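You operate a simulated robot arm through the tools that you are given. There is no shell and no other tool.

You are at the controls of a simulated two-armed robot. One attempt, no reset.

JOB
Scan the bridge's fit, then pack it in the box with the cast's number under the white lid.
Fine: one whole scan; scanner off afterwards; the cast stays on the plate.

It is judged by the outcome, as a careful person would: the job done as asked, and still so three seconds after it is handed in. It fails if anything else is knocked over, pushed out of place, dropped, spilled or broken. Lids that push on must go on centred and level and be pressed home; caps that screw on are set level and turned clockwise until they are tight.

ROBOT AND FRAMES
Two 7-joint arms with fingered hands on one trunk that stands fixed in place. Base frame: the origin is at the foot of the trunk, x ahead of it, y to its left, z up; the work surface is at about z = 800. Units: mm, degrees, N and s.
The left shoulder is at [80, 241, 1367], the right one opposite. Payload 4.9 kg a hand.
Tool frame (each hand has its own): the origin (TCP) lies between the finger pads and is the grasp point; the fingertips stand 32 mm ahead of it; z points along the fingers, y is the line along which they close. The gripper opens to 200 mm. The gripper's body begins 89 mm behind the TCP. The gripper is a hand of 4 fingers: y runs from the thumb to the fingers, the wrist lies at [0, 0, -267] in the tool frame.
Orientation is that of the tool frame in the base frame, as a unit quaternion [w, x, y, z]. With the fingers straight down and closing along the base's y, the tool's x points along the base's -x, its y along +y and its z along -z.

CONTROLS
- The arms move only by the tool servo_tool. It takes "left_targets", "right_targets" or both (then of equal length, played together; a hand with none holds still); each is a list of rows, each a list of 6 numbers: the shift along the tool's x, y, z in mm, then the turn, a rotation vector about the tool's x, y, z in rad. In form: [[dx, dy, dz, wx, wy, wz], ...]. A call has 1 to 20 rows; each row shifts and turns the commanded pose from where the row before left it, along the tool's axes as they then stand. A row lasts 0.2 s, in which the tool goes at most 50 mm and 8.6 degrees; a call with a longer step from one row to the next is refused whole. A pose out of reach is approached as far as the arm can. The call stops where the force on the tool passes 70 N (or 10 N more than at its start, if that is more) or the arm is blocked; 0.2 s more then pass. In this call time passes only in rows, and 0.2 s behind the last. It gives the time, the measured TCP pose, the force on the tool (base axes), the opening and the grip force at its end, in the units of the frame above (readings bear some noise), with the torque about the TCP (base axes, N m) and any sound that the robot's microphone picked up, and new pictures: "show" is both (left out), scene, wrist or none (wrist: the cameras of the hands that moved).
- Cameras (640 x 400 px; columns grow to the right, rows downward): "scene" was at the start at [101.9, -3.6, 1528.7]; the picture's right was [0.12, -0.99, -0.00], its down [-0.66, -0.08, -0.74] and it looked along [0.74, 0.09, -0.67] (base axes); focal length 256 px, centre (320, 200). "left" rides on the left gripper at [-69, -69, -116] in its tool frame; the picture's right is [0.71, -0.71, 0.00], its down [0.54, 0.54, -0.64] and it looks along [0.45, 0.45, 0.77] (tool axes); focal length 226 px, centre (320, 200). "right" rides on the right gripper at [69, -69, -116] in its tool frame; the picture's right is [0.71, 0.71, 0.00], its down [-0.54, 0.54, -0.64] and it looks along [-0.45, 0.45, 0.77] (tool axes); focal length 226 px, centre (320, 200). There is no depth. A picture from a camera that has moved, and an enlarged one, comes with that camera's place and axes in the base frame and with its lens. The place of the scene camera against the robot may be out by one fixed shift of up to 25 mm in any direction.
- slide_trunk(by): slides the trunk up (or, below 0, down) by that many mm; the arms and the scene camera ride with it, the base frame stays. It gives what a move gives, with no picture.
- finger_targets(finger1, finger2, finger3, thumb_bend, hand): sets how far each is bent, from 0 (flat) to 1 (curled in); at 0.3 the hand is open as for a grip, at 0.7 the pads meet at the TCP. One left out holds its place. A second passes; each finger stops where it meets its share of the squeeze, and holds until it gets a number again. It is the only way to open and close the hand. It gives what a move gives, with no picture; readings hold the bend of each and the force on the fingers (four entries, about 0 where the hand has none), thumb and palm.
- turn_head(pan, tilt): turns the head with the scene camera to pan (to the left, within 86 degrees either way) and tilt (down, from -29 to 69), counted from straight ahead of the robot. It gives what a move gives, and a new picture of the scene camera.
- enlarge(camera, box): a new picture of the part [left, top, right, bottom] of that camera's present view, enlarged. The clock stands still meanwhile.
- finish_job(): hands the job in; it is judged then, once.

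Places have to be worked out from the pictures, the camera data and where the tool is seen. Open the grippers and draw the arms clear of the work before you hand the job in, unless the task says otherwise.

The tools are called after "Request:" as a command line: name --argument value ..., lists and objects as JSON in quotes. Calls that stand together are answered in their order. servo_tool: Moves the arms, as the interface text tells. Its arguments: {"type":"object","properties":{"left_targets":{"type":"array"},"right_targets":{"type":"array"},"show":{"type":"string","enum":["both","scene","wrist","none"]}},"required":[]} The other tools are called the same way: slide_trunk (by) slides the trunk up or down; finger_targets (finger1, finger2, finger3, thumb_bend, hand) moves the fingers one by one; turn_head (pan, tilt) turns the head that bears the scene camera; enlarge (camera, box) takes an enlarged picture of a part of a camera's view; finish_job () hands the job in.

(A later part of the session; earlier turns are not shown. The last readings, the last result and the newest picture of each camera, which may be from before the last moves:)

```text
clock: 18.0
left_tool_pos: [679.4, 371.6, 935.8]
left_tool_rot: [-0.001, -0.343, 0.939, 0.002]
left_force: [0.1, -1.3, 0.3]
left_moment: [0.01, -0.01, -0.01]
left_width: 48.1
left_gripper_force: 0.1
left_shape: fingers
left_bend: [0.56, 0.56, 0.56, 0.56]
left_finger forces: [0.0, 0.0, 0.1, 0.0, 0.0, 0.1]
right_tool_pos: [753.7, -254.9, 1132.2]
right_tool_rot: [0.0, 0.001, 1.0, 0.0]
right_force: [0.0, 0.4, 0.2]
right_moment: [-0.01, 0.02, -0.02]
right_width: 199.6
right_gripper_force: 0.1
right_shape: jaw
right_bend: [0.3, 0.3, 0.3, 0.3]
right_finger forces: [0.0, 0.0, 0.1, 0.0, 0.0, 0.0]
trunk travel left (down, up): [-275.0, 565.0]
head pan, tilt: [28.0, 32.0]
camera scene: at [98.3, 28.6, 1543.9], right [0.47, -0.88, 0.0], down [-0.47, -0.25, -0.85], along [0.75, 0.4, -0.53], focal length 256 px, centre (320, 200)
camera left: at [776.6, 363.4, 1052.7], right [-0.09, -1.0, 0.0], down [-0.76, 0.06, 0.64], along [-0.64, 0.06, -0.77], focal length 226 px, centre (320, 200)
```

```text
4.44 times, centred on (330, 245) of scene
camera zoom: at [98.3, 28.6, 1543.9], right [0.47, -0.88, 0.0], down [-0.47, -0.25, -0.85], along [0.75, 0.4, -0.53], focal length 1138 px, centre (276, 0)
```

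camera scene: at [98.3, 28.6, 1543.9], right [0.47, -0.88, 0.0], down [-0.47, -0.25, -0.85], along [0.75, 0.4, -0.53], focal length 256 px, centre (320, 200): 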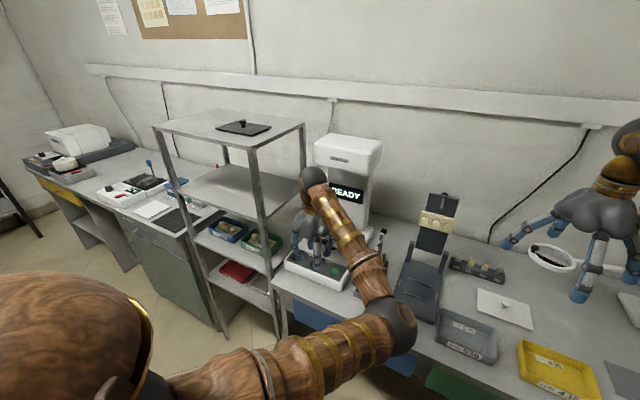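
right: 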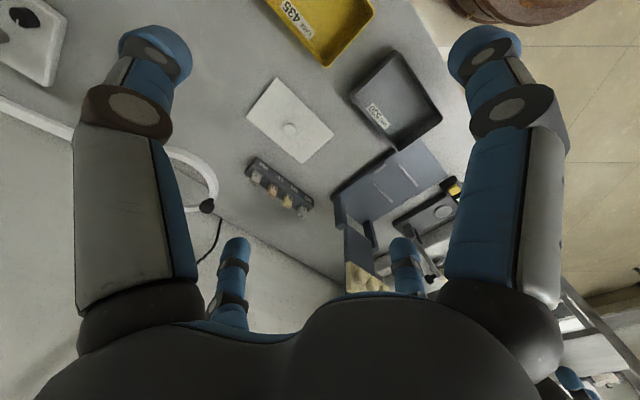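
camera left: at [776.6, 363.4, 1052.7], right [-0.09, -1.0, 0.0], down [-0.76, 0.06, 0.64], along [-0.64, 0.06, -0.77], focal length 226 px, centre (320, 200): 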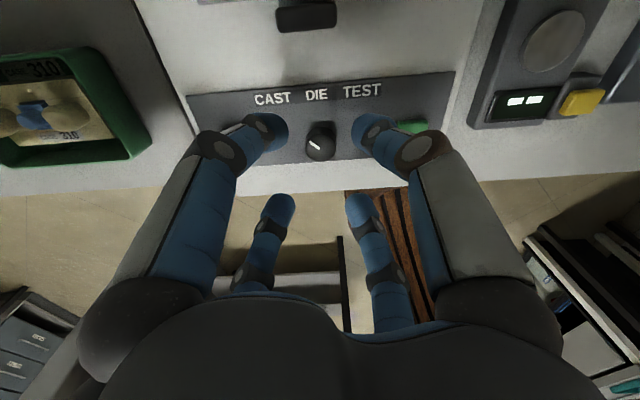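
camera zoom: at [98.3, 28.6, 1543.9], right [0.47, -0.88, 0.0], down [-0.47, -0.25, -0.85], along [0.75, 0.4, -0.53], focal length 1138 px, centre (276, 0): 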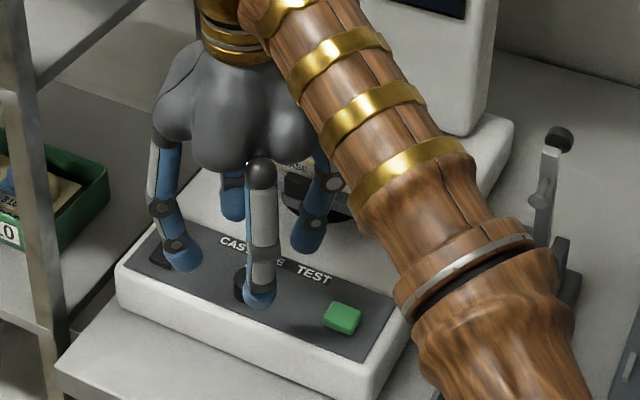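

The dial clearly points to CAST. I'll narrow the fingers to just wider than the dial, centre over it (about 5 mm further in +x) and look again before descending.

Request:
finger_targets --hand "left" --finger1 0.615 --finger2 0.615 --finger3 0.615 --thumb_bend 0.615

Request:
servo_tool --left_targets '[[-4.2, -2.2, 18, 0, 0, 0]]' --show "wrist"

Request:
enlarge --camera "left" --box '[230, 90, 410, 230]'

Request:
enlarge --camera "scene" --box '[290, 220, 350, 280]'

```text
clock: 19.0
left_tool_pos: [679.7, 370.6, 936.5]
left_tool_rot: [0.001, -0.342, 0.94, 0.002]
left_force: [-0.4, 0.2, -0.1]
left_moment: [0.0, 0.03, -0.07]
left_width: 30.0
left_gripper_force: 0.0
left_shape: fingers
left_bend: [0.61, 0.61, 0.61, 0.61]
left_finger forces: [0.0, 0.1, 0.1, 0.0, 0.1, 0.1]
right_tool_pos: [753.2, -256.2, 1131.9]
right_tool_rot: [-0.001, -0.001, 1.0, 0.0]
right_force: [-0.4, 0.1, -0.6]
right_moment: [-0.02, 0.0, 0.0]
right_width: 200.1
right_gripper_force: 0.0
right_shape: jaw
right_bend: [0.3, 0.3, 0.3, 0.3]
right_finger forces: [0.0, 0.1, 0.0, 0.0, 0.1, 0.1]
trunk travel left (down, up): [-275.0, 565.0]
head pan, tilt: [28.0, 32.0]
```

```text
clock: 19.4
left_tool_pos: [683.7, 372.2, 918.1]
left_tool_rot: [-0.001, -0.343, 0.939, 0.002]
left_force: [-0.1, 0.3, 0.2]
left_moment: [0.0, -0.01, -0.01]
left_width: 30.0
left_gripper_force: 0.0
left_shape: fingers
left_bend: [0.61, 0.61, 0.61, 0.61]
left_finger forces: [0.0, 0.0, 0.0, 0.0, 0.0, 0.0]
right_tool_pos: [753.4, -255.5, 1130.9]
right_tool_rot: [-0.001, 0.0, 1.0, 0.0]
right_force: [0.8, 0.2, 0.5]
right_moment: [-0.01, -0.05, 0.03]
right_width: 200.1
right_gripper_force: 0.1
right_shape: jaw
right_bend: [0.3, 0.3, 0.3, 0.3]
right_finger forces: [0.0, 0.0, 0.0, 0.0, 0.1, 0.0]
trunk travel left (down, up): [-275.0, 565.0]
head pan, tilt: [28.0, 32.0]
camera left: at [780.8, 364.3, 1034.7], right [-0.09, -1.0, 0.0], down [-0.76, 0.07, 0.64], along [-0.64, 0.06, -0.77], focal length 226 px, centre (320, 200)
```

left: 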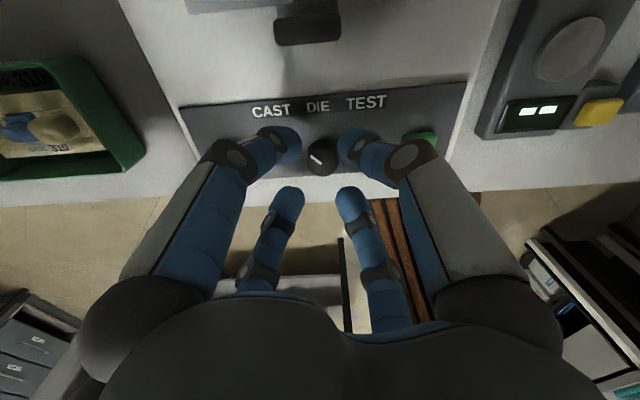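

```text
2.86 times, centred on (320, 160) of left
camera zoom: at [780.8, 364.3, 1034.7], right [-0.09, -1.0, 0.0], down [-0.76, 0.07, 0.64], along [-0.64, 0.06, -0.77], focal length 646 px, centre (320, 314)
```

zoom: 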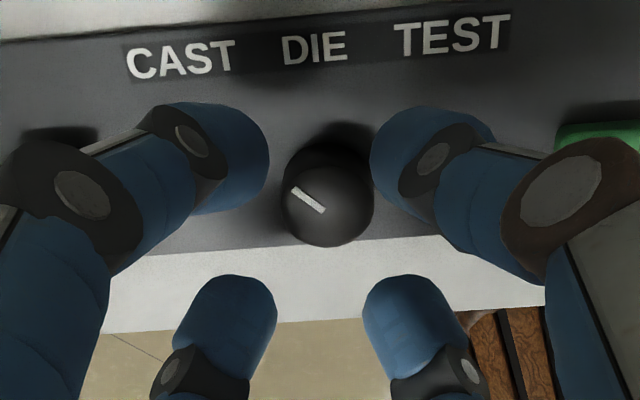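

```text
6.67 times, centred on (320, 250) of scene
camera zoom: at [98.7, 28.9, 1543.9], right [0.47, -0.88, 0.0], down [-0.47, -0.25, -0.85], along [0.75, 0.4, -0.53], focal length 1707 px, centre (320, -133)
```

zoom: 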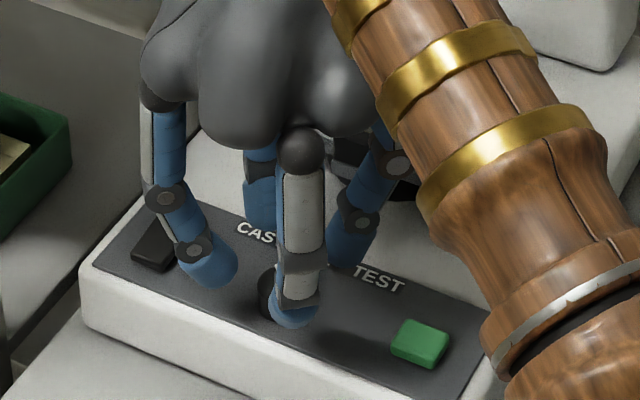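

The fingers straddle the dial symmetrically. I'll open them a touch (to clear its sides) and descend in small steps while watching the force.

Request:
finger_targets --hand "left" --finger1 0.59 --finger2 0.59 --finger3 0.59 --thumb_bend 0.59

Request:
servo_tool --left_targets '[[0, 0, 10, 0, 0, 0], [0, 0, 6, 0, 0, 0]]' --show "wrist"

Request:
enlarge --camera "left" --box '[250, 100, 390, 220]'

Request:
enlarge --camera "scene" --box '[290, 230, 350, 280]'

```text
clock: 20.4
left_tool_pos: [683.5, 372.5, 919.2]
left_tool_rot: [0.0, -0.341, 0.94, 0.002]
left_force: [-0.1, -0.2, -0.2]
left_moment: [0.02, -0.01, -0.01]
left_width: 35.9
left_gripper_force: 0.0
left_shape: fingers
left_bend: [0.59, 0.59, 0.59, 0.59]
left_finger forces: [0.0, 0.0, 0.0, 0.1, 0.0, 0.0]
right_tool_pos: [753.0, -255.2, 1131.1]
right_tool_rot: [0.0, 0.0, 1.0, 0.0]
right_force: [-0.4, 0.1, 0.4]
right_moment: [0.0, 0.0, 0.0]
right_width: 200.1
right_gripper_force: 0.0
right_shape: jaw
right_bend: [0.3, 0.3, 0.3, 0.3]
right_finger forces: [0.0, 0.0, 0.0, 0.0, 0.0, 0.0]
trunk travel left (down, up): [-275.0, 565.0]
head pan, tilt: [28.0, 32.0]
```

```text
clock: 21.0
left_tool_pos: [684.5, 370.4, 902.1]
left_tool_rot: [0.0, -0.342, 0.94, 0.002]
left_force: [0.5, 0.6, 0.3]
left_moment: [0.03, -0.02, 0.0]
left_width: 36.4
left_gripper_force: 0.0
left_shape: fingers
left_bend: [0.59, 0.59, 0.59, 0.59]
left_finger forces: [0.0, 0.0, 0.0, 0.1, 0.1, 0.1]
right_tool_pos: [753.3, -255.2, 1132.3]
right_tool_rot: [0.0, 0.0, 1.0, 0.0]
right_force: [0.9, 0.3, -0.6]
right_moment: [0.01, 0.05, 0.01]
right_width: 199.7
right_gripper_force: 0.0
right_shape: jaw
right_bend: [0.3, 0.3, 0.3, 0.3]
right_finger forces: [0.0, 0.0, 0.0, 0.1, 0.1, 0.0]
trunk travel left (down, up): [-275.0, 565.0]
head pan, tilt: [28.0, 32.0]
camera left: at [780.6, 363.8, 1019.2], right [-0.09, -1.0, 0.0], down [-0.76, 0.07, 0.64], along [-0.64, 0.06, -0.77], focal length 226 px, centre (320, 200)
```

left: 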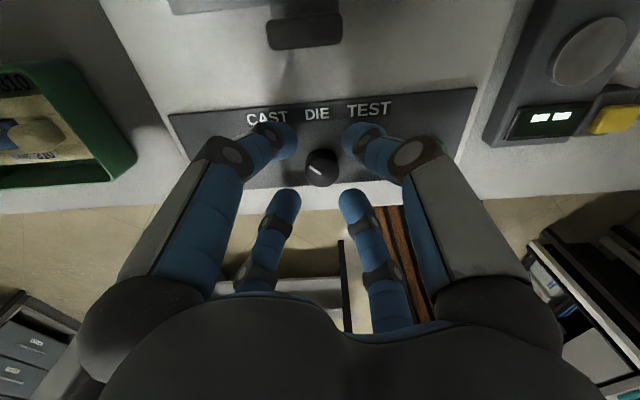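

```text
3.33 times, centred on (320, 160) of left
camera zoom: at [780.6, 363.8, 1019.2], right [-0.09, -1.0, 0.0], down [-0.76, 0.07, 0.64], along [-0.64, 0.06, -0.77], focal length 754 px, centre (320, 333)
```

zoom: 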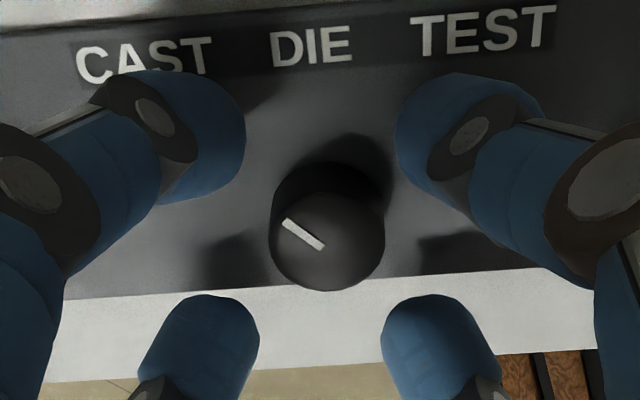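

```text
8.00 times, centred on (320, 255) of scene
camera zoom: at [98.0, 28.3, 1543.9], right [0.47, -0.88, 0.0], down [-0.47, -0.25, -0.85], along [0.75, 0.4, -0.53], focal length 2048 px, centre (320, -240)
```

zoom: 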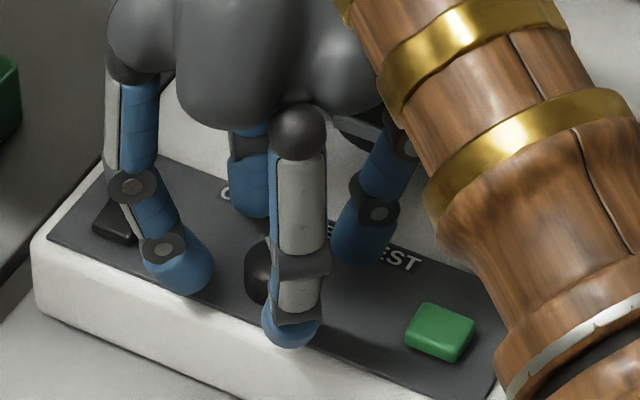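

The dial sits between the fingertips, slightly toward −x. I'll shift about 2 mm and descend a few more mm, checking force.

Request:
servo_tool --left_targets '[[2.1, 0.6, 3, 0, 0, 0], [0, 0, 3, 0, 0, 0]]' --show "none"

Request:
enlarge --camera "left" --box '[250, 100, 390, 220]'

Request:
enlarge --camera "scene" --box '[290, 230, 350, 280]'

```text
clock: 21.6
left_tool_pos: [682.3, 369.2, 895.9]
left_tool_rot: [0.001, -0.342, 0.94, 0.001]
left_force: [0.1, 0.2, 0.0]
left_moment: [-0.02, 0.0, -0.01]
left_width: 36.4
left_gripper_force: 0.0
left_shape: fingers
left_bend: [0.59, 0.59, 0.59, 0.59]
left_finger forces: [0.0, 0.0, 0.0, 0.1, 0.0, 0.0]
right_tool_pos: [752.8, -255.5, 1132.8]
right_tool_rot: [0.0, 0.0, 1.0, -0.001]
right_force: [0.5, -1.2, -0.1]
right_moment: [-0.01, 0.02, -0.02]
right_width: 200.0
right_gripper_force: 0.1
right_shape: jaw
right_bend: [0.3, 0.3, 0.3, 0.3]
right_finger forces: [0.1, 0.0, 0.1, 0.0, 0.0, 0.0]
trunk travel left (down, up): [-275.0, 565.0]
head pan, tilt: [28.0, 32.0]
```

```text
3.33 times, centred on (320, 160) of left
camera zoom: at [778.6, 362.6, 1012.7], right [-0.09, -1.0, 0.0], down [-0.76, 0.06, 0.64], along [-0.64, 0.06, -0.77], focal length 754 px, centre (320, 333)
```

zoom: 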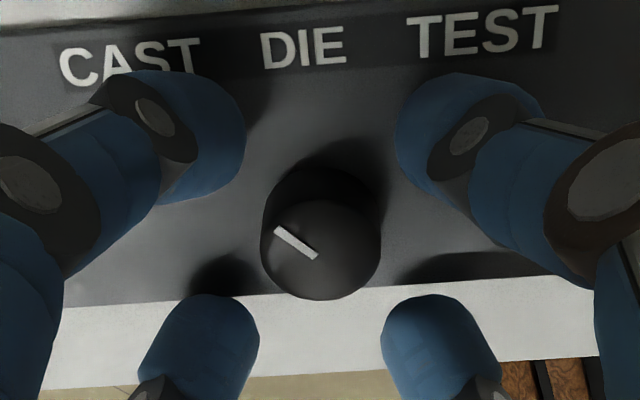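

```text
8.00 times, centred on (320, 255) of scene
camera zoom: at [98.1, 28.3, 1543.9], right [0.47, -0.88, 0.0], down [-0.47, -0.25, -0.85], along [0.75, 0.4, -0.53], focal length 2048 px, centre (320, -240)
```

zoom: 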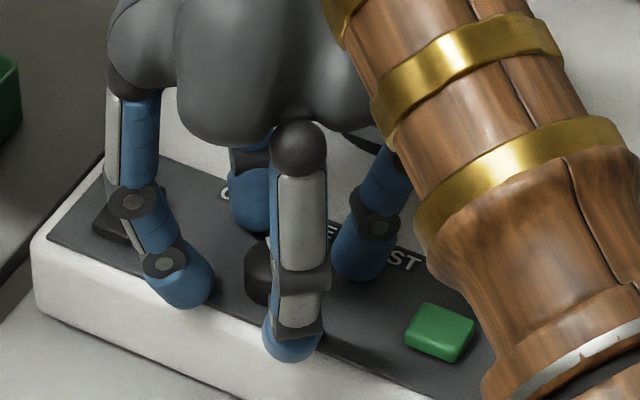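

Well aligned over the dial. I'll go down another 4 mm and then close gently on the dial.

Request:
servo_tool --left_targets '[[0, 0, 2, 0, 0, 0], [0, 0, 2, 0, 0, 0]]' --show "none"

Request:
enlarge --camera "left" --box '[250, 100, 390, 220]'

```text
clock: 22.2
left_tool_pos: [681.2, 370.1, 895.2]
left_tool_rot: [0.002, -0.341, 0.94, 0.002]
left_force: [3.5, 0.7, 17.0]
left_moment: [-0.06, -0.36, 0.12]
left_width: 36.3
left_gripper_force: 8.4
left_shape: fingers
left_bend: [0.59, 0.59, 0.59, 0.59]
left_finger forces: [3.1, 3.7, 0.0, 0.0, 10.0, 0.1]
right_tool_pos: [751.4, -257.1, 1133.6]
right_tool_rot: [0.0, 0.0, 1.0, 0.0]
right_force: [0.9, -0.3, -0.4]
right_moment: [-0.03, 0.01, 0.02]
right_width: 200.0
right_gripper_force: 0.0
right_shape: jaw
right_bend: [0.3, 0.3, 0.3, 0.3]
right_finger forces: [0.0, 0.0, 0.0, 0.1, 0.0, 0.1]
trunk travel left (down, up): [-275.0, 565.0]
head pan, tilt: [28.0, 32.0]
```

```text
3.33 times, centred on (320, 160) of left
camera zoom: at [778.1, 361.8, 1011.4], right [-0.09, -1.0, -0.01], down [-0.76, 0.06, 0.64], along [-0.64, 0.06, -0.77], focal length 754 px, centre (320, 333)
```

zoom: 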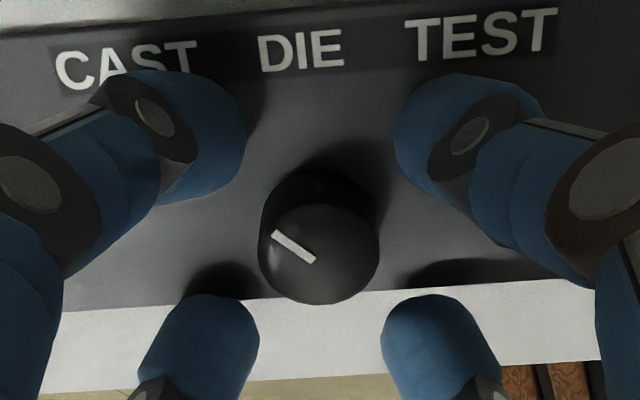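

Fingertips touched the panel with about 17 N at TCP z≈895, so I'll back up 3 mm and close onto the dial.

Request:
servo_tool --left_targets '[[0, 0, -3, 0, 0, 0]]' --show "none"

Request:
finger_targets --hand "left" --finger1 0.66 --finger2 0.66 --finger3 0.66 --thumb_bend 0.66

Request:
enlarge --camera "left" --box '[250, 100, 390, 220]'

```text
clock: 22.6
left_tool_pos: [681.5, 369.8, 894.6]
left_tool_rot: [0.0, -0.342, 0.94, 0.002]
left_force: [1.7, -0.6, 4.9]
left_moment: [-0.11, -0.21, 0.0]
left_width: 36.1
left_gripper_force: 2.6
left_shape: fingers
left_bend: [0.59, 0.59, 0.59, 0.59]
left_finger forces: [1.1, 0.0, 0.1, 0.1, 3.8, 0.0]
right_tool_pos: [753.2, -255.6, 1133.4]
right_tool_rot: [0.0, -0.001, 1.0, -0.001]
right_force: [0.6, -0.2, -0.5]
right_moment: [-0.01, -0.02, 0.0]
right_width: 199.9
right_gripper_force: 0.1
right_shape: jaw
right_bend: [0.3, 0.3, 0.3, 0.3]
right_finger forces: [0.0, 0.1, 0.0, 0.0, 0.0, 0.0]
trunk travel left (down, up): [-275.0, 565.0]
head pan, tilt: [28.0, 32.0]
```

```text
clock: 23.6
left_tool_pos: [681.8, 370.5, 894.2]
left_tool_rot: [0.0, -0.343, 0.939, 0.002]
left_force: [-0.1, -0.5, -1.6]
left_moment: [-0.01, 0.02, -0.06]
left_width: 17.3
left_gripper_force: 2.4
left_shape: fingers
left_bend: [0.65, 0.65, 0.65, 0.65]
left_finger forces: [1.3, 1.0, 1.1, 0.0, 2.2, 0.0]
right_tool_pos: [753.4, -255.1, 1131.2]
right_tool_rot: [0.001, 0.0, 1.0, 0.0]
right_force: [0.5, -0.1, -0.4]
right_moment: [0.01, 0.01, -0.01]
right_width: 199.7
right_gripper_force: 0.1
right_shape: jaw
right_bend: [0.3, 0.3, 0.3, 0.3]
right_finger forces: [0.0, 0.0, 0.0, 0.0, 0.0, 0.0]
trunk travel left (down, up): [-275.0, 565.0]
head pan, tilt: [28.0, 32.0]
```

```text
3.33 times, centred on (320, 160) of left
camera zoom: at [778.6, 362.7, 1011.3], right [-0.09, -1.0, 0.0], down [-0.76, 0.06, 0.64], along [-0.64, 0.06, -0.77], focal length 754 px, centre (320, 333)
```

zoom: 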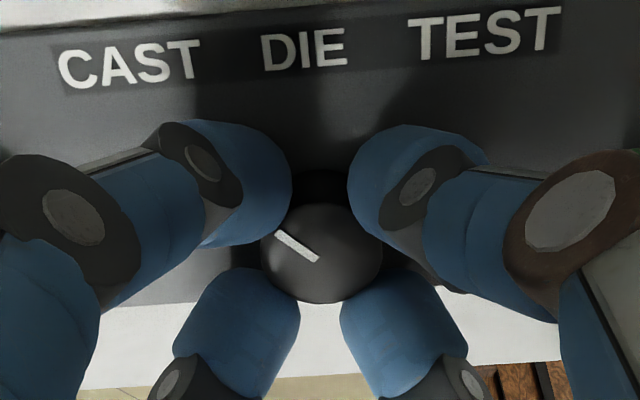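

Light contact on all four digits. I'll squeeze a bit more and turn 50° clockwise in small steps to see whether the display responds.

Request:
finger_targets --hand "left" --finger1 0.71 --finger2 0.71 --finger3 0.71 --thumb_bend 0.71

Request:
servo_tool --left_targets '[[0, 0, 0, 0, 0, 0.125], [0, 0, 0, 0, 0, 0.125], [0, 0, 0, 0, 0, 0.125], [0, 0, 0, 0, 0, 0.125], [0, 0, 0, 0, 0, 0.125], [0, 0, 0, 0, 0, 0.125], [0, 0, 0, 0, 0, 0.125]]' --show "both"

Request:
enlarge --camera "scene" --box '[290, 150, 400, 280]'

Request:
enlarge --camera "left" --box '[250, 100, 390, 220]'

```text
clock: 24.6
left_tool_pos: [682.1, 370.5, 894.2]
left_tool_rot: [0.001, -0.342, 0.94, 0.002]
left_force: [0.9, -3.5, -4.1]
left_moment: [-0.08, -0.01, -0.04]
left_width: 15.2
left_gripper_force: 15.7
left_shape: fingers
left_bend: [0.66, 0.66, 0.66, 0.66]
left_finger forces: [6.6, 7.0, 6.2, 0.0, 11.0, 0.0]
right_tool_pos: [753.5, -255.5, 1131.3]
right_tool_rot: [0.0, 0.0, 1.0, -0.001]
right_force: [0.9, 0.0, 0.0]
right_moment: [0.0, 0.0, -0.03]
right_width: 200.1
right_gripper_force: 0.0
right_shape: jaw
right_bend: [0.3, 0.3, 0.3, 0.3]
right_finger forces: [0.0, 0.0, 0.0, 0.1, 0.0, 0.0]
trunk travel left (down, up): [-275.0, 565.0]
head pan, tilt: [28.0, 32.0]
```

```text
clock: 26.2
left_tool_pos: [682.3, 369.9, 893.6]
left_tool_rot: [0.0, 0.088, 0.996, 0.001]
left_force: [2.9, -0.6, -1.9]
left_moment: [0.02, -0.13, -0.01]
left_width: 15.6
left_gripper_force: 16.4
left_shape: fingers
left_bend: [0.66, 0.66, 0.66, 0.66]
left_finger forces: [8.4, 8.3, 6.0, 0.0, 9.9, 0.0]
right_tool_pos: [753.3, -255.1, 1131.4]
right_tool_rot: [0.0, -0.001, 1.0, 0.0]
right_force: [0.1, 0.7, -0.9]
right_moment: [-0.02, 0.05, -0.01]
right_width: 200.1
right_gripper_force: 0.0
right_shape: jaw
right_bend: [0.3, 0.3, 0.3, 0.3]
right_finger forces: [0.0, 0.0, 0.1, 0.0, 0.0, 0.1]
trunk travel left (down, up): [-275.0, 565.0]
head pan, tilt: [28.0, 32.0]
camera scene: at [98.8, 28.4, 1543.8], right [0.47, -0.88, 0.0], down [-0.47, -0.25, -0.85], along [0.75, 0.4, -0.53], focal length 256 px, centre (320, 200)
camera left: at [737.5, 291.2, 1011.0], right [-0.82, -0.57, 0.0], down [-0.44, 0.63, 0.65], along [-0.37, 0.53, -0.76], focal length 226 px, centre (320, 200)
```

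scene: 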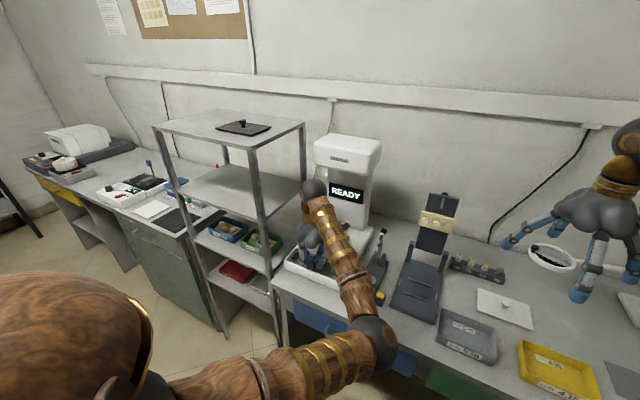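
left: 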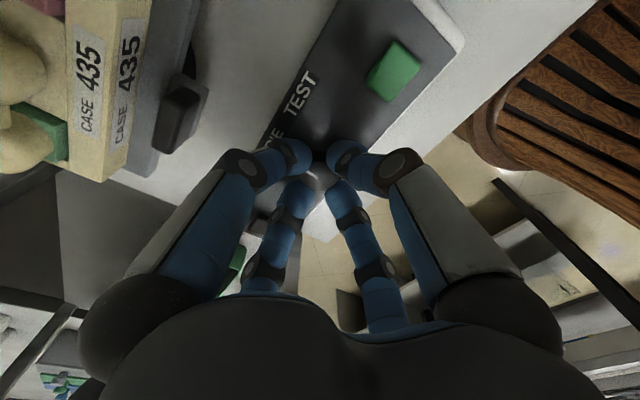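

```text
3.08 times, centred on (345, 215) of scene
camera zoom: at [98.8, 28.4, 1543.8], right [0.47, -0.88, 0.0], down [-0.47, -0.25, -0.85], along [0.75, 0.4, -0.53], focal length 788 px, centre (243, 154)
```

zoom: 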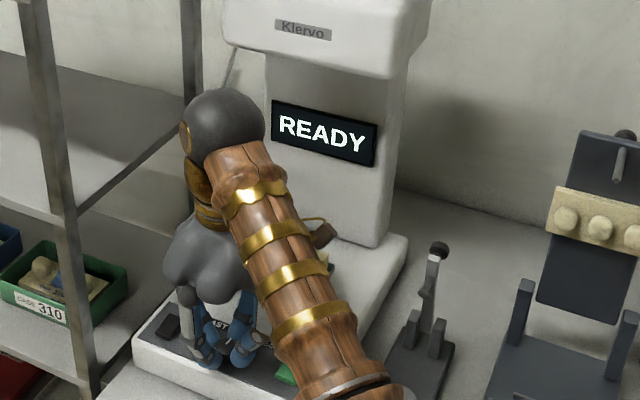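

```text
3.33 times, centred on (320, 160) of left
camera zoom: at [737.5, 291.2, 1011.0], right [-0.82, -0.57, 0.0], down [-0.44, 0.63, 0.65], along [-0.37, 0.53, -0.76], focal length 754 px, centre (320, 333)
```

zoom: 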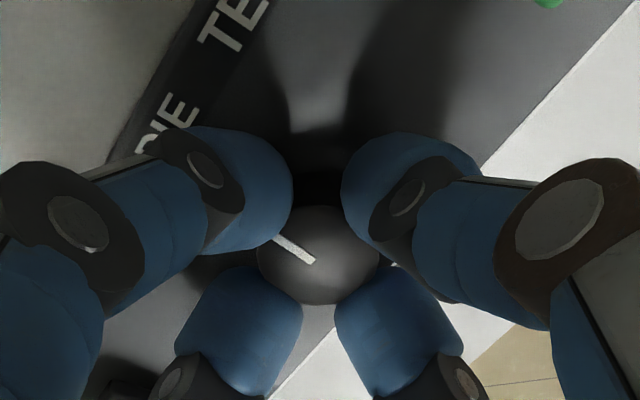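

The dial turned with the hand (now at DIE) and the display still says READY. I'll turn a further 51° to TEST and check the display again.

Request:
servo_tool --left_targets '[[0, 0, 0, 0, 0, 0.13], [0, 0, 0, 0, 0, 0.13], [0, 0, 0, 0, 0, 0.13], [0, 0, 0, 0, 0, 0.13], [0, 0, 0, 0, 0, 0.13], [0, 0, 0, 0, 0, 0.13], [0, 0, 0, 0, 0, 0.11]]' --show "both"

Request:
enlarge --camera "scene" --box '[290, 150, 400, 280]'

Request:
enlarge --camera "left" --box '[250, 100, 390, 220]'

```text
clock: 27.8
left_tool_pos: [681.2, 369.5, 894.3]
left_tool_rot: [-0.001, 0.509, 0.861, 0.0]
left_force: [3.6, -2.6, -3.3]
left_moment: [-0.06, -0.11, 0.11]
left_width: 16.8
left_gripper_force: 16.3
left_shape: fingers
left_bend: [0.66, 0.66, 0.66, 0.67]
left_finger forces: [6.8, 8.7, 7.0, 0.0, 9.4, 0.0]
right_tool_pos: [753.1, -255.7, 1131.2]
right_tool_rot: [-0.001, 0.0, 1.0, 0.001]
right_force: [0.9, 0.8, -0.7]
right_moment: [0.03, 0.01, 0.0]
right_width: 200.1
right_gripper_force: 0.0
right_shape: jaw
right_bend: [0.3, 0.3, 0.3, 0.3]
right_finger forces: [0.0, 0.0, 0.0, 0.0, 0.1, 0.0]
trunk travel left (down, up): [-275.0, 565.0]
head pan, tilt: [28.0, 32.0]
camera scene: at [98.7, 28.1, 1543.8], right [0.47, -0.88, 0.0], down [-0.47, -0.25, -0.85], along [0.75, 0.4, -0.53], focal length 256 px, centre (320, 200)
camera left: at [654.8, 277.5, 1011.2], right [-0.96, 0.28, 0.0], down [0.22, 0.73, 0.65], along [0.18, 0.62, -0.76], focal length 226 px, centre (320, 200)
```

scene: 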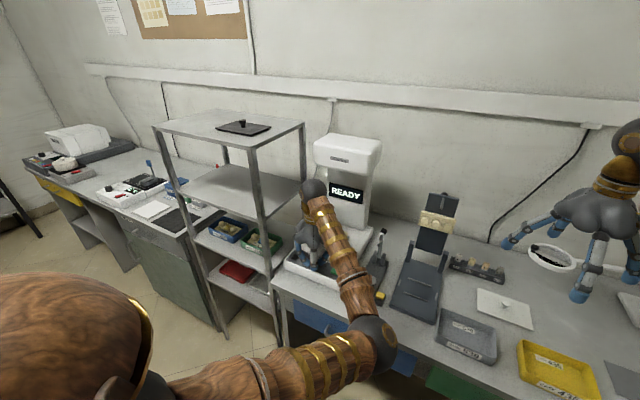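
left: 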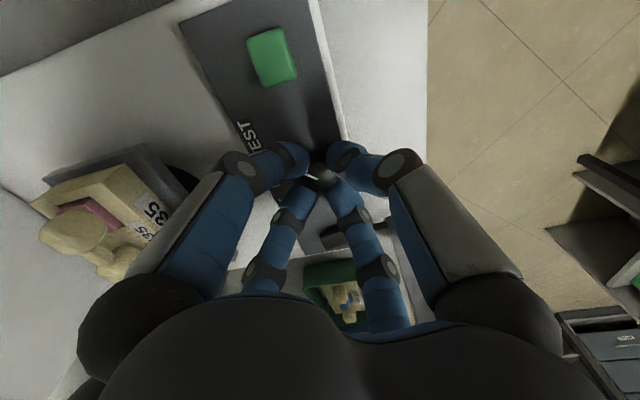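

```text
3.08 times, centred on (345, 215) of scene
camera zoom: at [98.7, 28.1, 1543.8], right [0.47, -0.88, 0.0], down [-0.47, -0.25, -0.85], along [0.75, 0.4, -0.53], focal length 788 px, centre (243, 154)
```

zoom: 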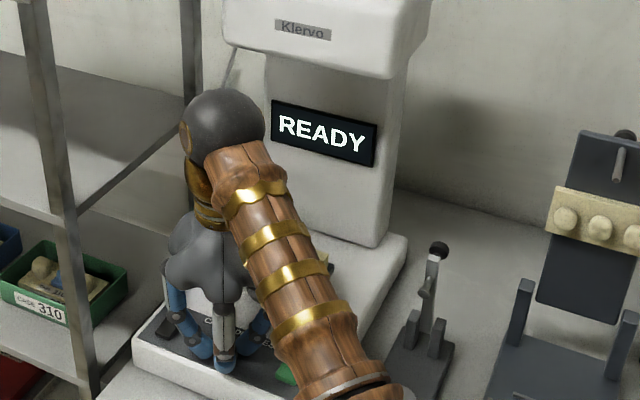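

```text
3.33 times, centred on (320, 160) of left
camera zoom: at [654.8, 277.5, 1011.2], right [-0.96, 0.28, 0.0], down [0.22, 0.73, 0.65], along [0.18, 0.62, -0.76], focal length 754 px, centre (320, 333)
```

zoom: 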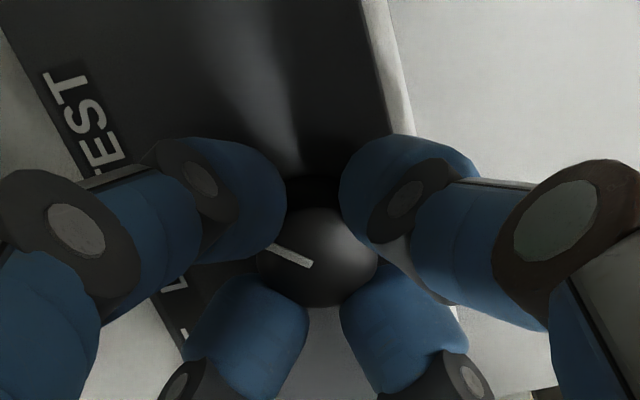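

The dial is now turned about 101°, to TEST, and the display stays READY in every mode. The dial's scan types are cast, die and test; a try-in/fit check is the "TEST" type (it isn't a bare cast or a die), so I'll leave it there. I'll release, lift off and verify the pointer.

Request:
finger_targets --hand "left" --finger1 0.59 --finger2 0.59 --finger3 0.59 --thumb_bend 0.59

Request:
servo_tool --left_targets '[[0, 0, -15, 0, 0, 0], [0, 0, -30, 0, 0, 0], [0, 0, -40, 0, 0, 0], [0, 0, -40, 0, 0, 0]]' --show "both"

Request:
enlarge --camera "left" --box '[220, 60, 420, 200]'

Request:
enlarge --camera "scene" --box '[280, 210, 380, 290]'

```text
clock: 28.8
left_tool_pos: [682.2, 370.6, 895.1]
left_tool_rot: [-0.001, 0.509, 0.861, 0.002]
left_force: [-0.5, 0.0, 0.4]
left_moment: [0.04, 0.01, 0.03]
left_width: 36.3
left_gripper_force: 0.1
left_shape: fingers
left_bend: [0.59, 0.59, 0.59, 0.59]
left_finger forces: [0.0, 0.0, 0.0, 0.0, 0.0, 0.0]
right_tool_pos: [752.9, -255.6, 1131.8]
right_tool_rot: [0.0, 0.001, 1.0, -0.001]
right_force: [0.3, 0.3, -0.6]
right_moment: [0.01, 0.02, 0.03]
right_width: 199.8
right_gripper_force: 0.1
right_shape: jaw
right_bend: [0.3, 0.3, 0.3, 0.3]
right_finger forces: [0.0, 0.1, 0.0, 0.0, 0.0, 0.0]
trunk travel left (down, up): [-275.0, 565.0]
head pan, tilt: [28.0, 32.0]
```

```text
clock: 29.8
left_tool_pos: [681.3, 369.0, 1021.5]
left_tool_rot: [-0.001, 0.509, 0.861, 0.001]
left_force: [0.0, 0.0, -0.7]
left_moment: [-0.02, 0.01, 0.01]
left_width: 36.3
left_gripper_force: 0.1
left_shape: fingers
left_bend: [0.59, 0.59, 0.59, 0.59]
left_finger forces: [0.1, 0.1, 0.0, 0.0, 0.0, 0.0]
right_tool_pos: [752.1, -256.1, 1132.3]
right_tool_rot: [0.0, 0.001, 1.0, 0.001]
right_force: [-0.7, -0.3, 0.2]
right_moment: [-0.01, -0.03, 0.02]
right_width: 199.8
right_gripper_force: 0.1
right_shape: jaw
right_bend: [0.3, 0.3, 0.3, 0.3]
right_finger forces: [0.0, 0.1, 0.1, 0.0, 0.1, 0.0]
trunk travel left (down, up): [-275.0, 565.0]
head pan, tilt: [28.0, 32.0]
camera scene: at [97.3, 27.8, 1543.9], right [0.47, -0.88, 0.0], down [-0.47, -0.25, -0.85], along [0.75, 0.4, -0.53], focal length 256 px, centre (320, 200)
camera left: at [654.2, 277.2, 1137.3], right [-0.96, 0.28, 0.0], down [0.21, 0.73, 0.65], along [0.18, 0.62, -0.76], focal length 226 px, centre (320, 200)
```

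scene: 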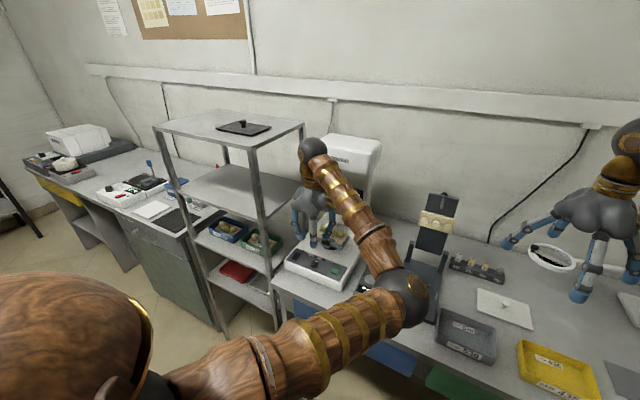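
left: 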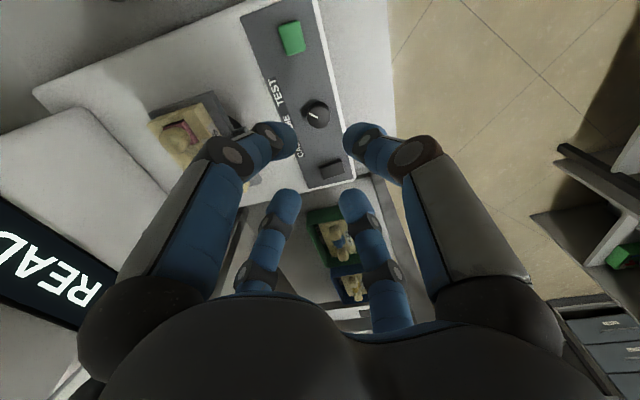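

```text
2.86 times, centred on (320, 130) of left
camera zoom: at [654.2, 277.2, 1137.3], right [-0.96, 0.28, 0.0], down [0.21, 0.73, 0.65], along [0.18, 0.62, -0.76], focal length 646 px, centre (320, 400)
```

zoom: 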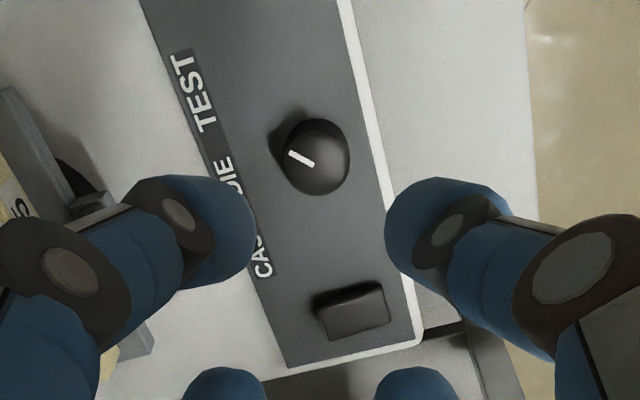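

```text
5.00 times, centred on (330, 250) of scene
camera zoom: at [97.3, 27.8, 1543.9], right [0.47, -0.88, 0.0], down [-0.47, -0.25, -0.85], along [0.75, 0.4, -0.53], focal length 1280 px, centre (270, -50)
```

zoom: 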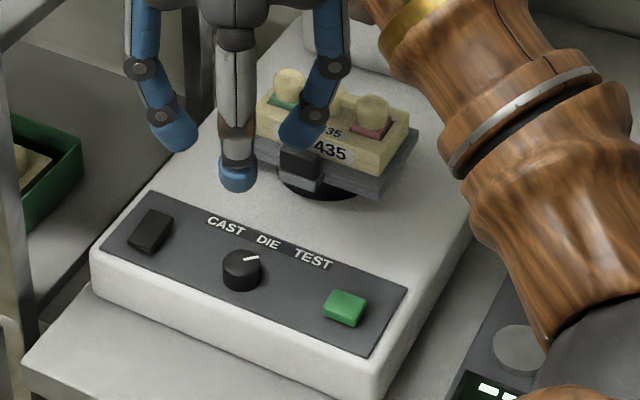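

The dial points at TEST and everything else is undisturbed. Next I'll make a pointing hand (finger1 out, others curled) in the original yaw and bring it above the green button.

Request:
servo_tool --left_targets '[[0, 0, 0, 0, 0, -0.1335], [0, 0, 0, 0, 0, -0.1335], [0, 0, 0, 0, 0, -0.1335], [0, 0, 0, 0, 0, -0.1335], [0, 0, 0, 0, 0, -0.1335], [0, 0, 0, 0, 0, -0.1335], [0, 0, 0, 0, 0, -0.1335], [0, 0, 0, 0, 0, -0.1335], [15, -19, 0, 0, 0, 0], [15, -19, 0, 0, 0, 0], [15, -19, 0, 0, 0, 0], [15, -20, 0, 0, 0, 0]]' --show "none"

Request:
finger_targets --hand "left" --finger1 0.45 --finger2 1.0 --finger3 1.0 --thumb_bend 1.0

Request:
servo_tool --left_targets '[[0, 0, 1, 0, 0, 0]]' --show "both"

Request:
enlarge --camera "scene" --box '[260, 150, 380, 290]'

```text
clock: 32.4
left_tool_pos: [622.4, 291.5, 1021.5]
left_tool_rot: [0.0, -0.001, 1.0, 0.002]
left_force: [-0.3, 0.1, -1.2]
left_moment: [0.04, -0.02, 0.02]
left_width: 36.6
left_gripper_force: 0.0
left_shape: fingers
left_bend: [0.59, 0.59, 0.59, 0.59]
left_finger forces: [0.1, 0.0, 0.0, 0.1, 0.1, 0.0]
right_tool_pos: [752.7, -256.3, 1132.7]
right_tool_rot: [0.0, 0.0, 1.0, 0.001]
right_force: [0.2, -0.5, 0.1]
right_moment: [-0.02, -0.02, 0.0]
right_width: 199.8
right_gripper_force: 0.0
right_shape: jaw
right_bend: [0.3, 0.3, 0.3, 0.3]
right_finger forces: [0.1, 0.1, 0.0, 0.0, 0.1, 0.1]
trunk travel left (down, up): [-275.0, 565.0]
head pan, tilt: [28.0, 32.0]
```

```text
clock: 33.4
left_tool_pos: [622.8, 292.7, 1021.0]
left_tool_rot: [0.0, -0.001, 1.0, 0.002]
left_force: [0.0, 0.2, 0.3]
left_moment: [0.0, -0.01, 0.01]
left_width: 65.0
left_gripper_force: 0.0
left_shape: fingers
left_bend: [0.45, 0.98, 0.93, 0.92]
left_finger forces: [0.0, 0.1, 0.0, 0.0, 0.0, 0.0]
right_tool_pos: [753.9, -256.6, 1131.9]
right_tool_rot: [0.0, -0.001, 1.0, 0.0]
right_force: [0.6, -0.1, -0.9]
right_moment: [0.0, 0.04, 0.01]
right_width: 200.0
right_gripper_force: 0.0
right_shape: jaw
right_bend: [0.3, 0.3, 0.3, 0.3]
right_finger forces: [0.0, 0.0, 0.1, 0.0, 0.0, 0.0]
trunk travel left (down, up): [-275.0, 565.0]
head pan, tilt: [28.0, 32.0]
```

```text
clock: 33.8
left_tool_pos: [623.5, 292.6, 1019.4]
left_tool_rot: [0.0, 0.0, 1.0, 0.002]
left_force: [0.1, 0.3, 0.7]
left_moment: [0.0, -0.01, 0.0]
left_width: 65.1
left_gripper_force: 0.1
left_shape: fingers
left_bend: [0.45, 0.99, 0.93, 0.92]
left_finger forces: [0.0, 0.1, 0.0, 0.0, 0.0, 0.0]
right_tool_pos: [753.5, -255.7, 1132.3]
right_tool_rot: [0.0, 0.0, 1.0, 0.0]
right_force: [0.0, 0.1, -0.4]
right_moment: [0.02, 0.0, -0.04]
right_width: 199.8
right_gripper_force: 0.2
right_shape: jaw
right_bend: [0.3, 0.3, 0.3, 0.3]
right_finger forces: [0.0, 0.1, 0.0, 0.0, 0.0, 0.0]
trunk travel left (down, up): [-275.0, 565.0]
head pan, tilt: [28.0, 32.0]
camera scene: at [98.1, 28.3, 1543.9], right [0.47, -0.88, 0.0], down [-0.47, -0.25, -0.85], along [0.75, 0.4, -0.53], focal length 256 px, centre (320, 200)
camera left: at [691.3, 224.9, 1135.5], right [-0.71, -0.71, 0.0], down [-0.54, 0.54, 0.65], along [-0.46, 0.46, -0.76], focal length 226 px, centre (320, 200)
```

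scene: 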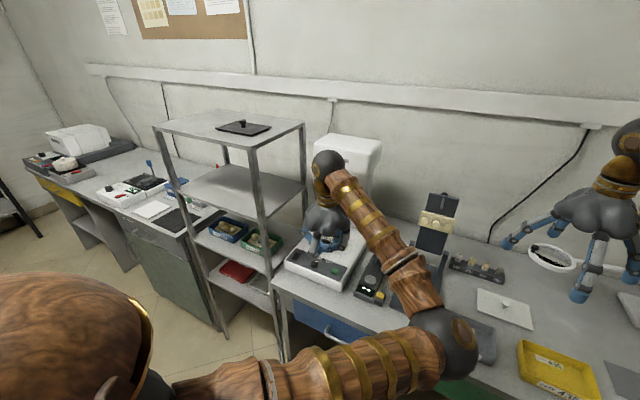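
left: 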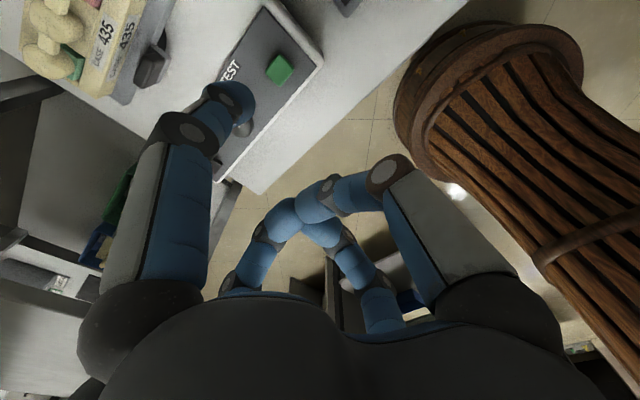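

```text
2.86 times, centred on (320, 220) of scene
camera zoom: at [98.1, 28.3, 1543.9], right [0.47, -0.88, 0.0], down [-0.47, -0.25, -0.85], along [0.75, 0.4, -0.53], focal length 731 px, centre (320, 143)
```

zoom: 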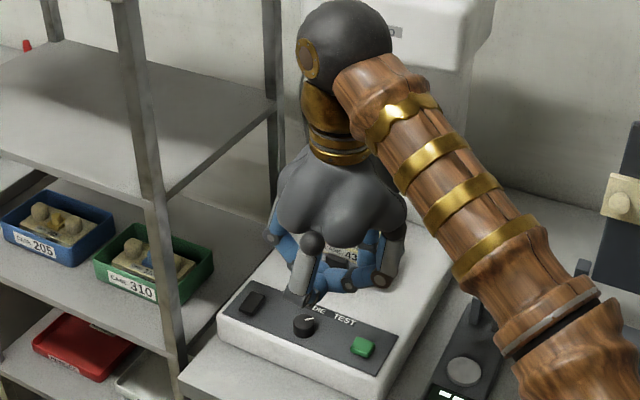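

Finger1's tip is about 76 mm ahead of the TCP, and the button is at (687, 291). I'll shift back 12 mm and lower to just above the button, then check.

Request:
servo_tool --left_targets '[[12, -1, 40, 0, 0, 0], [0, 0, 40, 0, 0, 0], [0, 0, 10, 0, 0, 0]]' --show "wrist"

Request:
enlarge --camera "left" --box '[170, 40, 330, 170]'

Request:
enlarge --camera "scene" --box '[290, 220, 370, 290]'

```text
clock: 34.6
left_tool_pos: [610.0, 292.3, 928.7]
left_tool_rot: [0.0, -0.001, 1.0, 0.002]
left_force: [0.2, -0.5, 0.3]
left_moment: [-0.01, 0.0, -0.04]
left_width: 65.0
left_gripper_force: 0.1
left_shape: fingers
left_bend: [0.45, 0.99, 0.93, 0.92]
left_finger forces: [0.0, 0.0, 0.0, 0.1, 0.0, 0.0]
right_tool_pos: [752.6, -256.4, 1131.6]
right_tool_rot: [0.0, 0.001, 1.0, 0.0]
right_force: [0.2, 0.5, 0.2]
right_moment: [0.04, 0.02, -0.01]
right_width: 199.8
right_gripper_force: 0.1
right_shape: jaw
right_bend: [0.3, 0.3, 0.3, 0.3]
right_finger forces: [0.0, 0.1, 0.1, 0.1, 0.1, 0.0]
trunk travel left (down, up): [-275.0, 565.0]
head pan, tilt: [28.0, 32.0]
camera left: at [678.6, 224.0, 1045.4], right [-0.71, -0.71, 0.0], down [-0.54, 0.54, 0.65], along [-0.46, 0.46, -0.76], focal length 226 px, centre (320, 200)
```

left: 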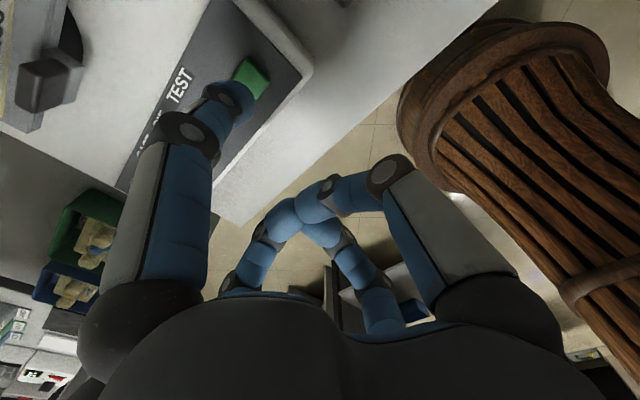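

```text
3.08 times, centred on (250, 105) of left
camera zoom: at [678.6, 224.0, 1045.4], right [-0.71, -0.71, 0.0], down [-0.54, 0.54, 0.65], along [-0.46, 0.46, -0.76], focal length 696 px, centre (535, 492)
```

zoom: 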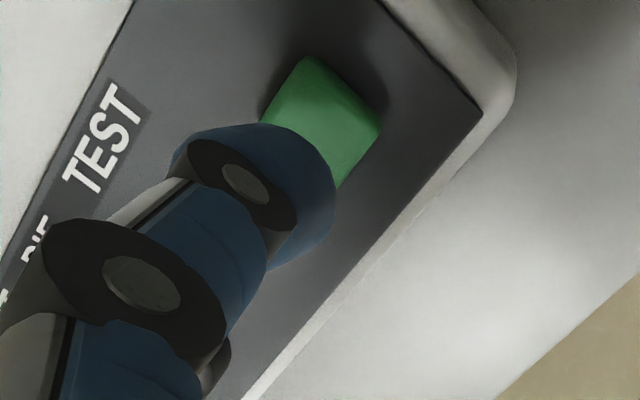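

```text
5.71 times, centred on (330, 255) of scene
camera zoom: at [97.8, 28.0, 1544.0], right [0.47, -0.88, 0.0], down [-0.47, -0.25, -0.85], along [0.75, 0.4, -0.53], focal length 1463 px, centre (263, -114)
```

zoom: 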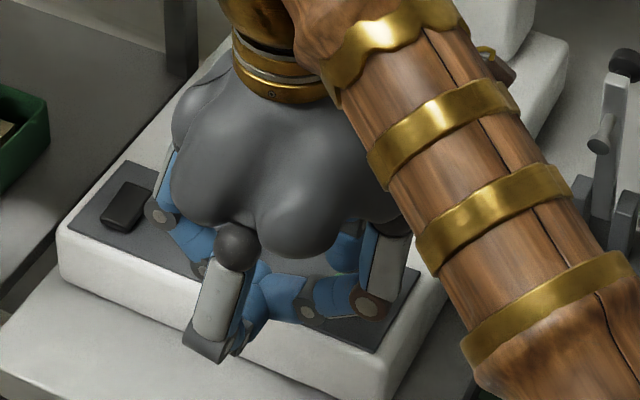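

The tip is lined up over the green button with the other digits well above. I'll descend in small steps to press it, watching force and display.

Request:
servo_tool --left_targets '[[0, 0, 8, 0, 0, 0], [0, 0, 4, 0, 0, 0], [0, 0, 3, 0, 0, 0]]' --show "none"

Request:
enlarge --camera "left" --box '[170, 40, 330, 170]'

```text
clock: 35.4
left_tool_pos: [610.7, 292.0, 913.5]
left_tool_rot: [-0.001, -0.001, 1.0, 0.002]
left_force: [0.1, -0.6, -0.5]
left_moment: [0.02, 0.0, 0.03]
left_width: 65.5
left_gripper_force: 0.0
left_shape: fingers
left_bend: [0.45, 0.99, 0.93, 0.92]
left_finger forces: [0.0, 0.0, 0.0, 0.0, 0.0, 0.0]
right_tool_pos: [753.1, -256.4, 1133.2]
right_tool_rot: [0.0, 0.0, 1.0, 0.0]
right_force: [0.7, 0.0, -0.1]
right_moment: [0.01, 0.02, 0.0]
right_width: 200.2
right_gripper_force: 0.1
right_shape: jaw
right_bend: [0.3, 0.3, 0.3, 0.3]
right_finger forces: [0.1, 0.1, 0.0, 0.0, 0.0, 0.1]
trunk travel left (down, up): [-275.0, 565.0]
head pan, tilt: [28.0, 32.0]
```

```text
3.08 times, centred on (250, 105) of left
camera zoom: at [678.9, 224.1, 1030.4], right [-0.71, -0.71, 0.0], down [-0.54, 0.54, 0.65], along [-0.46, 0.46, -0.76], focal length 696 px, centre (535, 492)
```

zoom: 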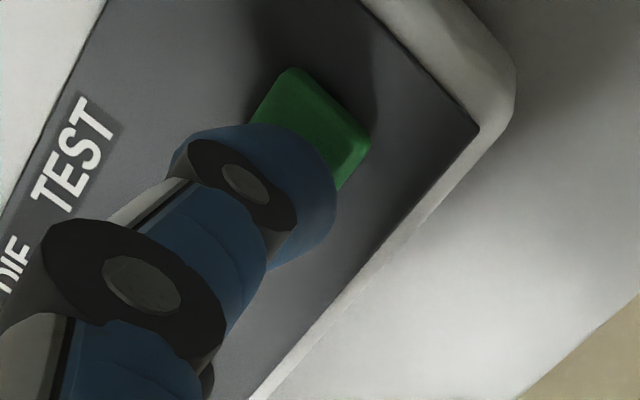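

About to touch; I'll press in 2–3 mm steps and watch force and sound.

Request:
servo_tool --left_targets '[[-2, 0, 3, 0, 0, 0], [0, 0, 2, 0, 0, 0]]' --show "none"

```text
clock: 36.0
left_tool_pos: [611.8, 292.0, 908.5]
left_tool_rot: [-0.001, 0.0, 1.0, 0.001]
left_force: [0.3, -0.6, 0.8]
left_moment: [-0.01, 0.01, -0.02]
left_width: 65.2
left_gripper_force: 0.1
left_shape: fingers
left_bend: [0.45, 0.99, 0.93, 0.92]
left_finger forces: [0.0, 0.0, 0.0, 0.0, 0.0, 0.0]
right_tool_pos: [753.3, -255.6, 1132.0]
right_tool_rot: [0.0, -0.001, 1.0, 0.0]
right_force: [0.8, 0.4, 0.7]
right_moment: [-0.02, 0.0, -0.02]
right_width: 200.0
right_gripper_force: 0.0
right_shape: jaw
right_bend: [0.3, 0.3, 0.3, 0.3]
right_finger forces: [0.0, 0.0, 0.0, 0.0, 0.0, 0.0]
trunk travel left (down, up): [-275.0, 565.0]
head pan, tilt: [28.0, 32.0]
```

No contact yet at TCP z=908.5; continuing down 4 mm.

Request:
servo_tool --left_targets '[[0, 0, 2, 0, 0, 0], [0, 0, 2, 0, 0, 0]]' --show "none"

```text
clock: 36.6
left_tool_pos: [612.4, 292.7, 904.8]
left_tool_rot: [0.0, -0.001, 1.0, 0.002]
left_force: [-0.1, 0.4, 0.6]
left_moment: [-0.03, -0.09, 0.01]
left_width: 65.6
left_gripper_force: 0.1
left_shape: fingers
left_bend: [0.45, 0.99, 0.93, 0.92]
left_finger forces: [1.0, 0.0, 0.1, 0.0, 0.0, 0.0]
right_tool_pos: [753.3, -256.2, 1130.2]
right_tool_rot: [0.0, 0.0, 1.0, -0.001]
right_force: [0.1, -0.1, -0.4]
right_moment: [-0.01, 0.0, 0.02]
right_width: 199.9
right_gripper_force: 0.2
right_shape: jaw
right_bend: [0.3, 0.3, 0.3, 0.3]
right_finger forces: [0.0, 0.0, 0.1, 0.1, 0.0, 0.0]
trunk travel left (down, up): [-275.0, 565.0]
head pan, tilt: [28.0, 32.0]
```

Finger1 registers first contact (1 N). Pressing 3 mm more.

Request:
servo_tool --left_targets '[[0, 0, 1.5, 0, 0, 0], [0, 0, 1.5, 0, 0, 0]]' --show "scene"

Request:
enlarge --camera "left" --box '[170, 40, 330, 170]'

```text
clock: 37.2
left_tool_pos: [612.3, 293.7, 902.0]
left_tool_rot: [0.0, -0.001, 1.0, 0.001]
left_force: [0.0, 1.1, 2.1]
left_moment: [-0.01, -0.19, 0.03]
left_width: 65.7
left_gripper_force: 1.4
left_shape: fingers
left_bend: [0.45, 0.99, 0.93, 0.92]
left_finger forces: [2.6, 0.0, 0.0, 0.1, 0.0, 0.0]
right_tool_pos: [753.9, -255.6, 1131.6]
right_tool_rot: [0.0, 0.0, 1.0, 0.001]
right_force: [0.2, -0.4, 0.2]
right_moment: [-0.02, 0.03, 0.0]
right_width: 200.2
right_gripper_force: 0.0
right_shape: jaw
right_bend: [0.3, 0.3, 0.3, 0.3]
right_finger forces: [0.0, 0.0, 0.0, 0.0, 0.0, 0.0]
trunk travel left (down, up): [-275.0, 565.0]
head pan, tilt: [28.0, 32.0]
heard: click
camera scene: at [97.7, 28.1, 1544.0], right [0.47, -0.88, 0.0], down [-0.47, -0.25, -0.85], along [0.75, 0.4, -0.53], focal length 256 px, centre (320, 200)
```

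scene: 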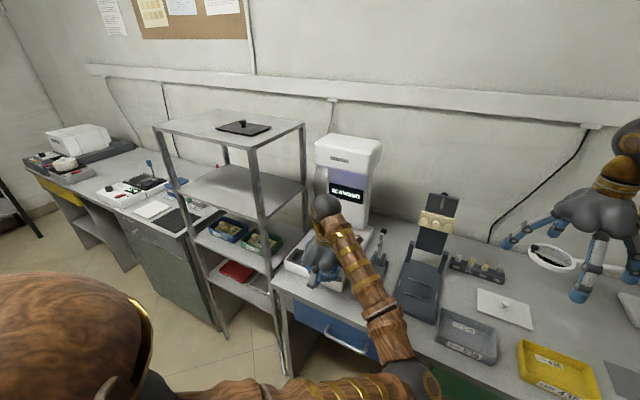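

```text
3.08 times, centred on (250, 105) of left
camera zoom: at [680.3, 224.0, 1018.5], right [-0.71, -0.71, 0.0], down [-0.54, 0.54, 0.65], along [-0.46, 0.46, -0.76], focal length 696 px, centre (535, 492)
```

zoom: 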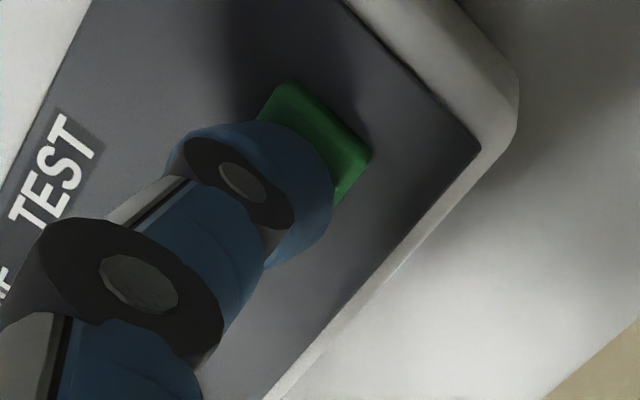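

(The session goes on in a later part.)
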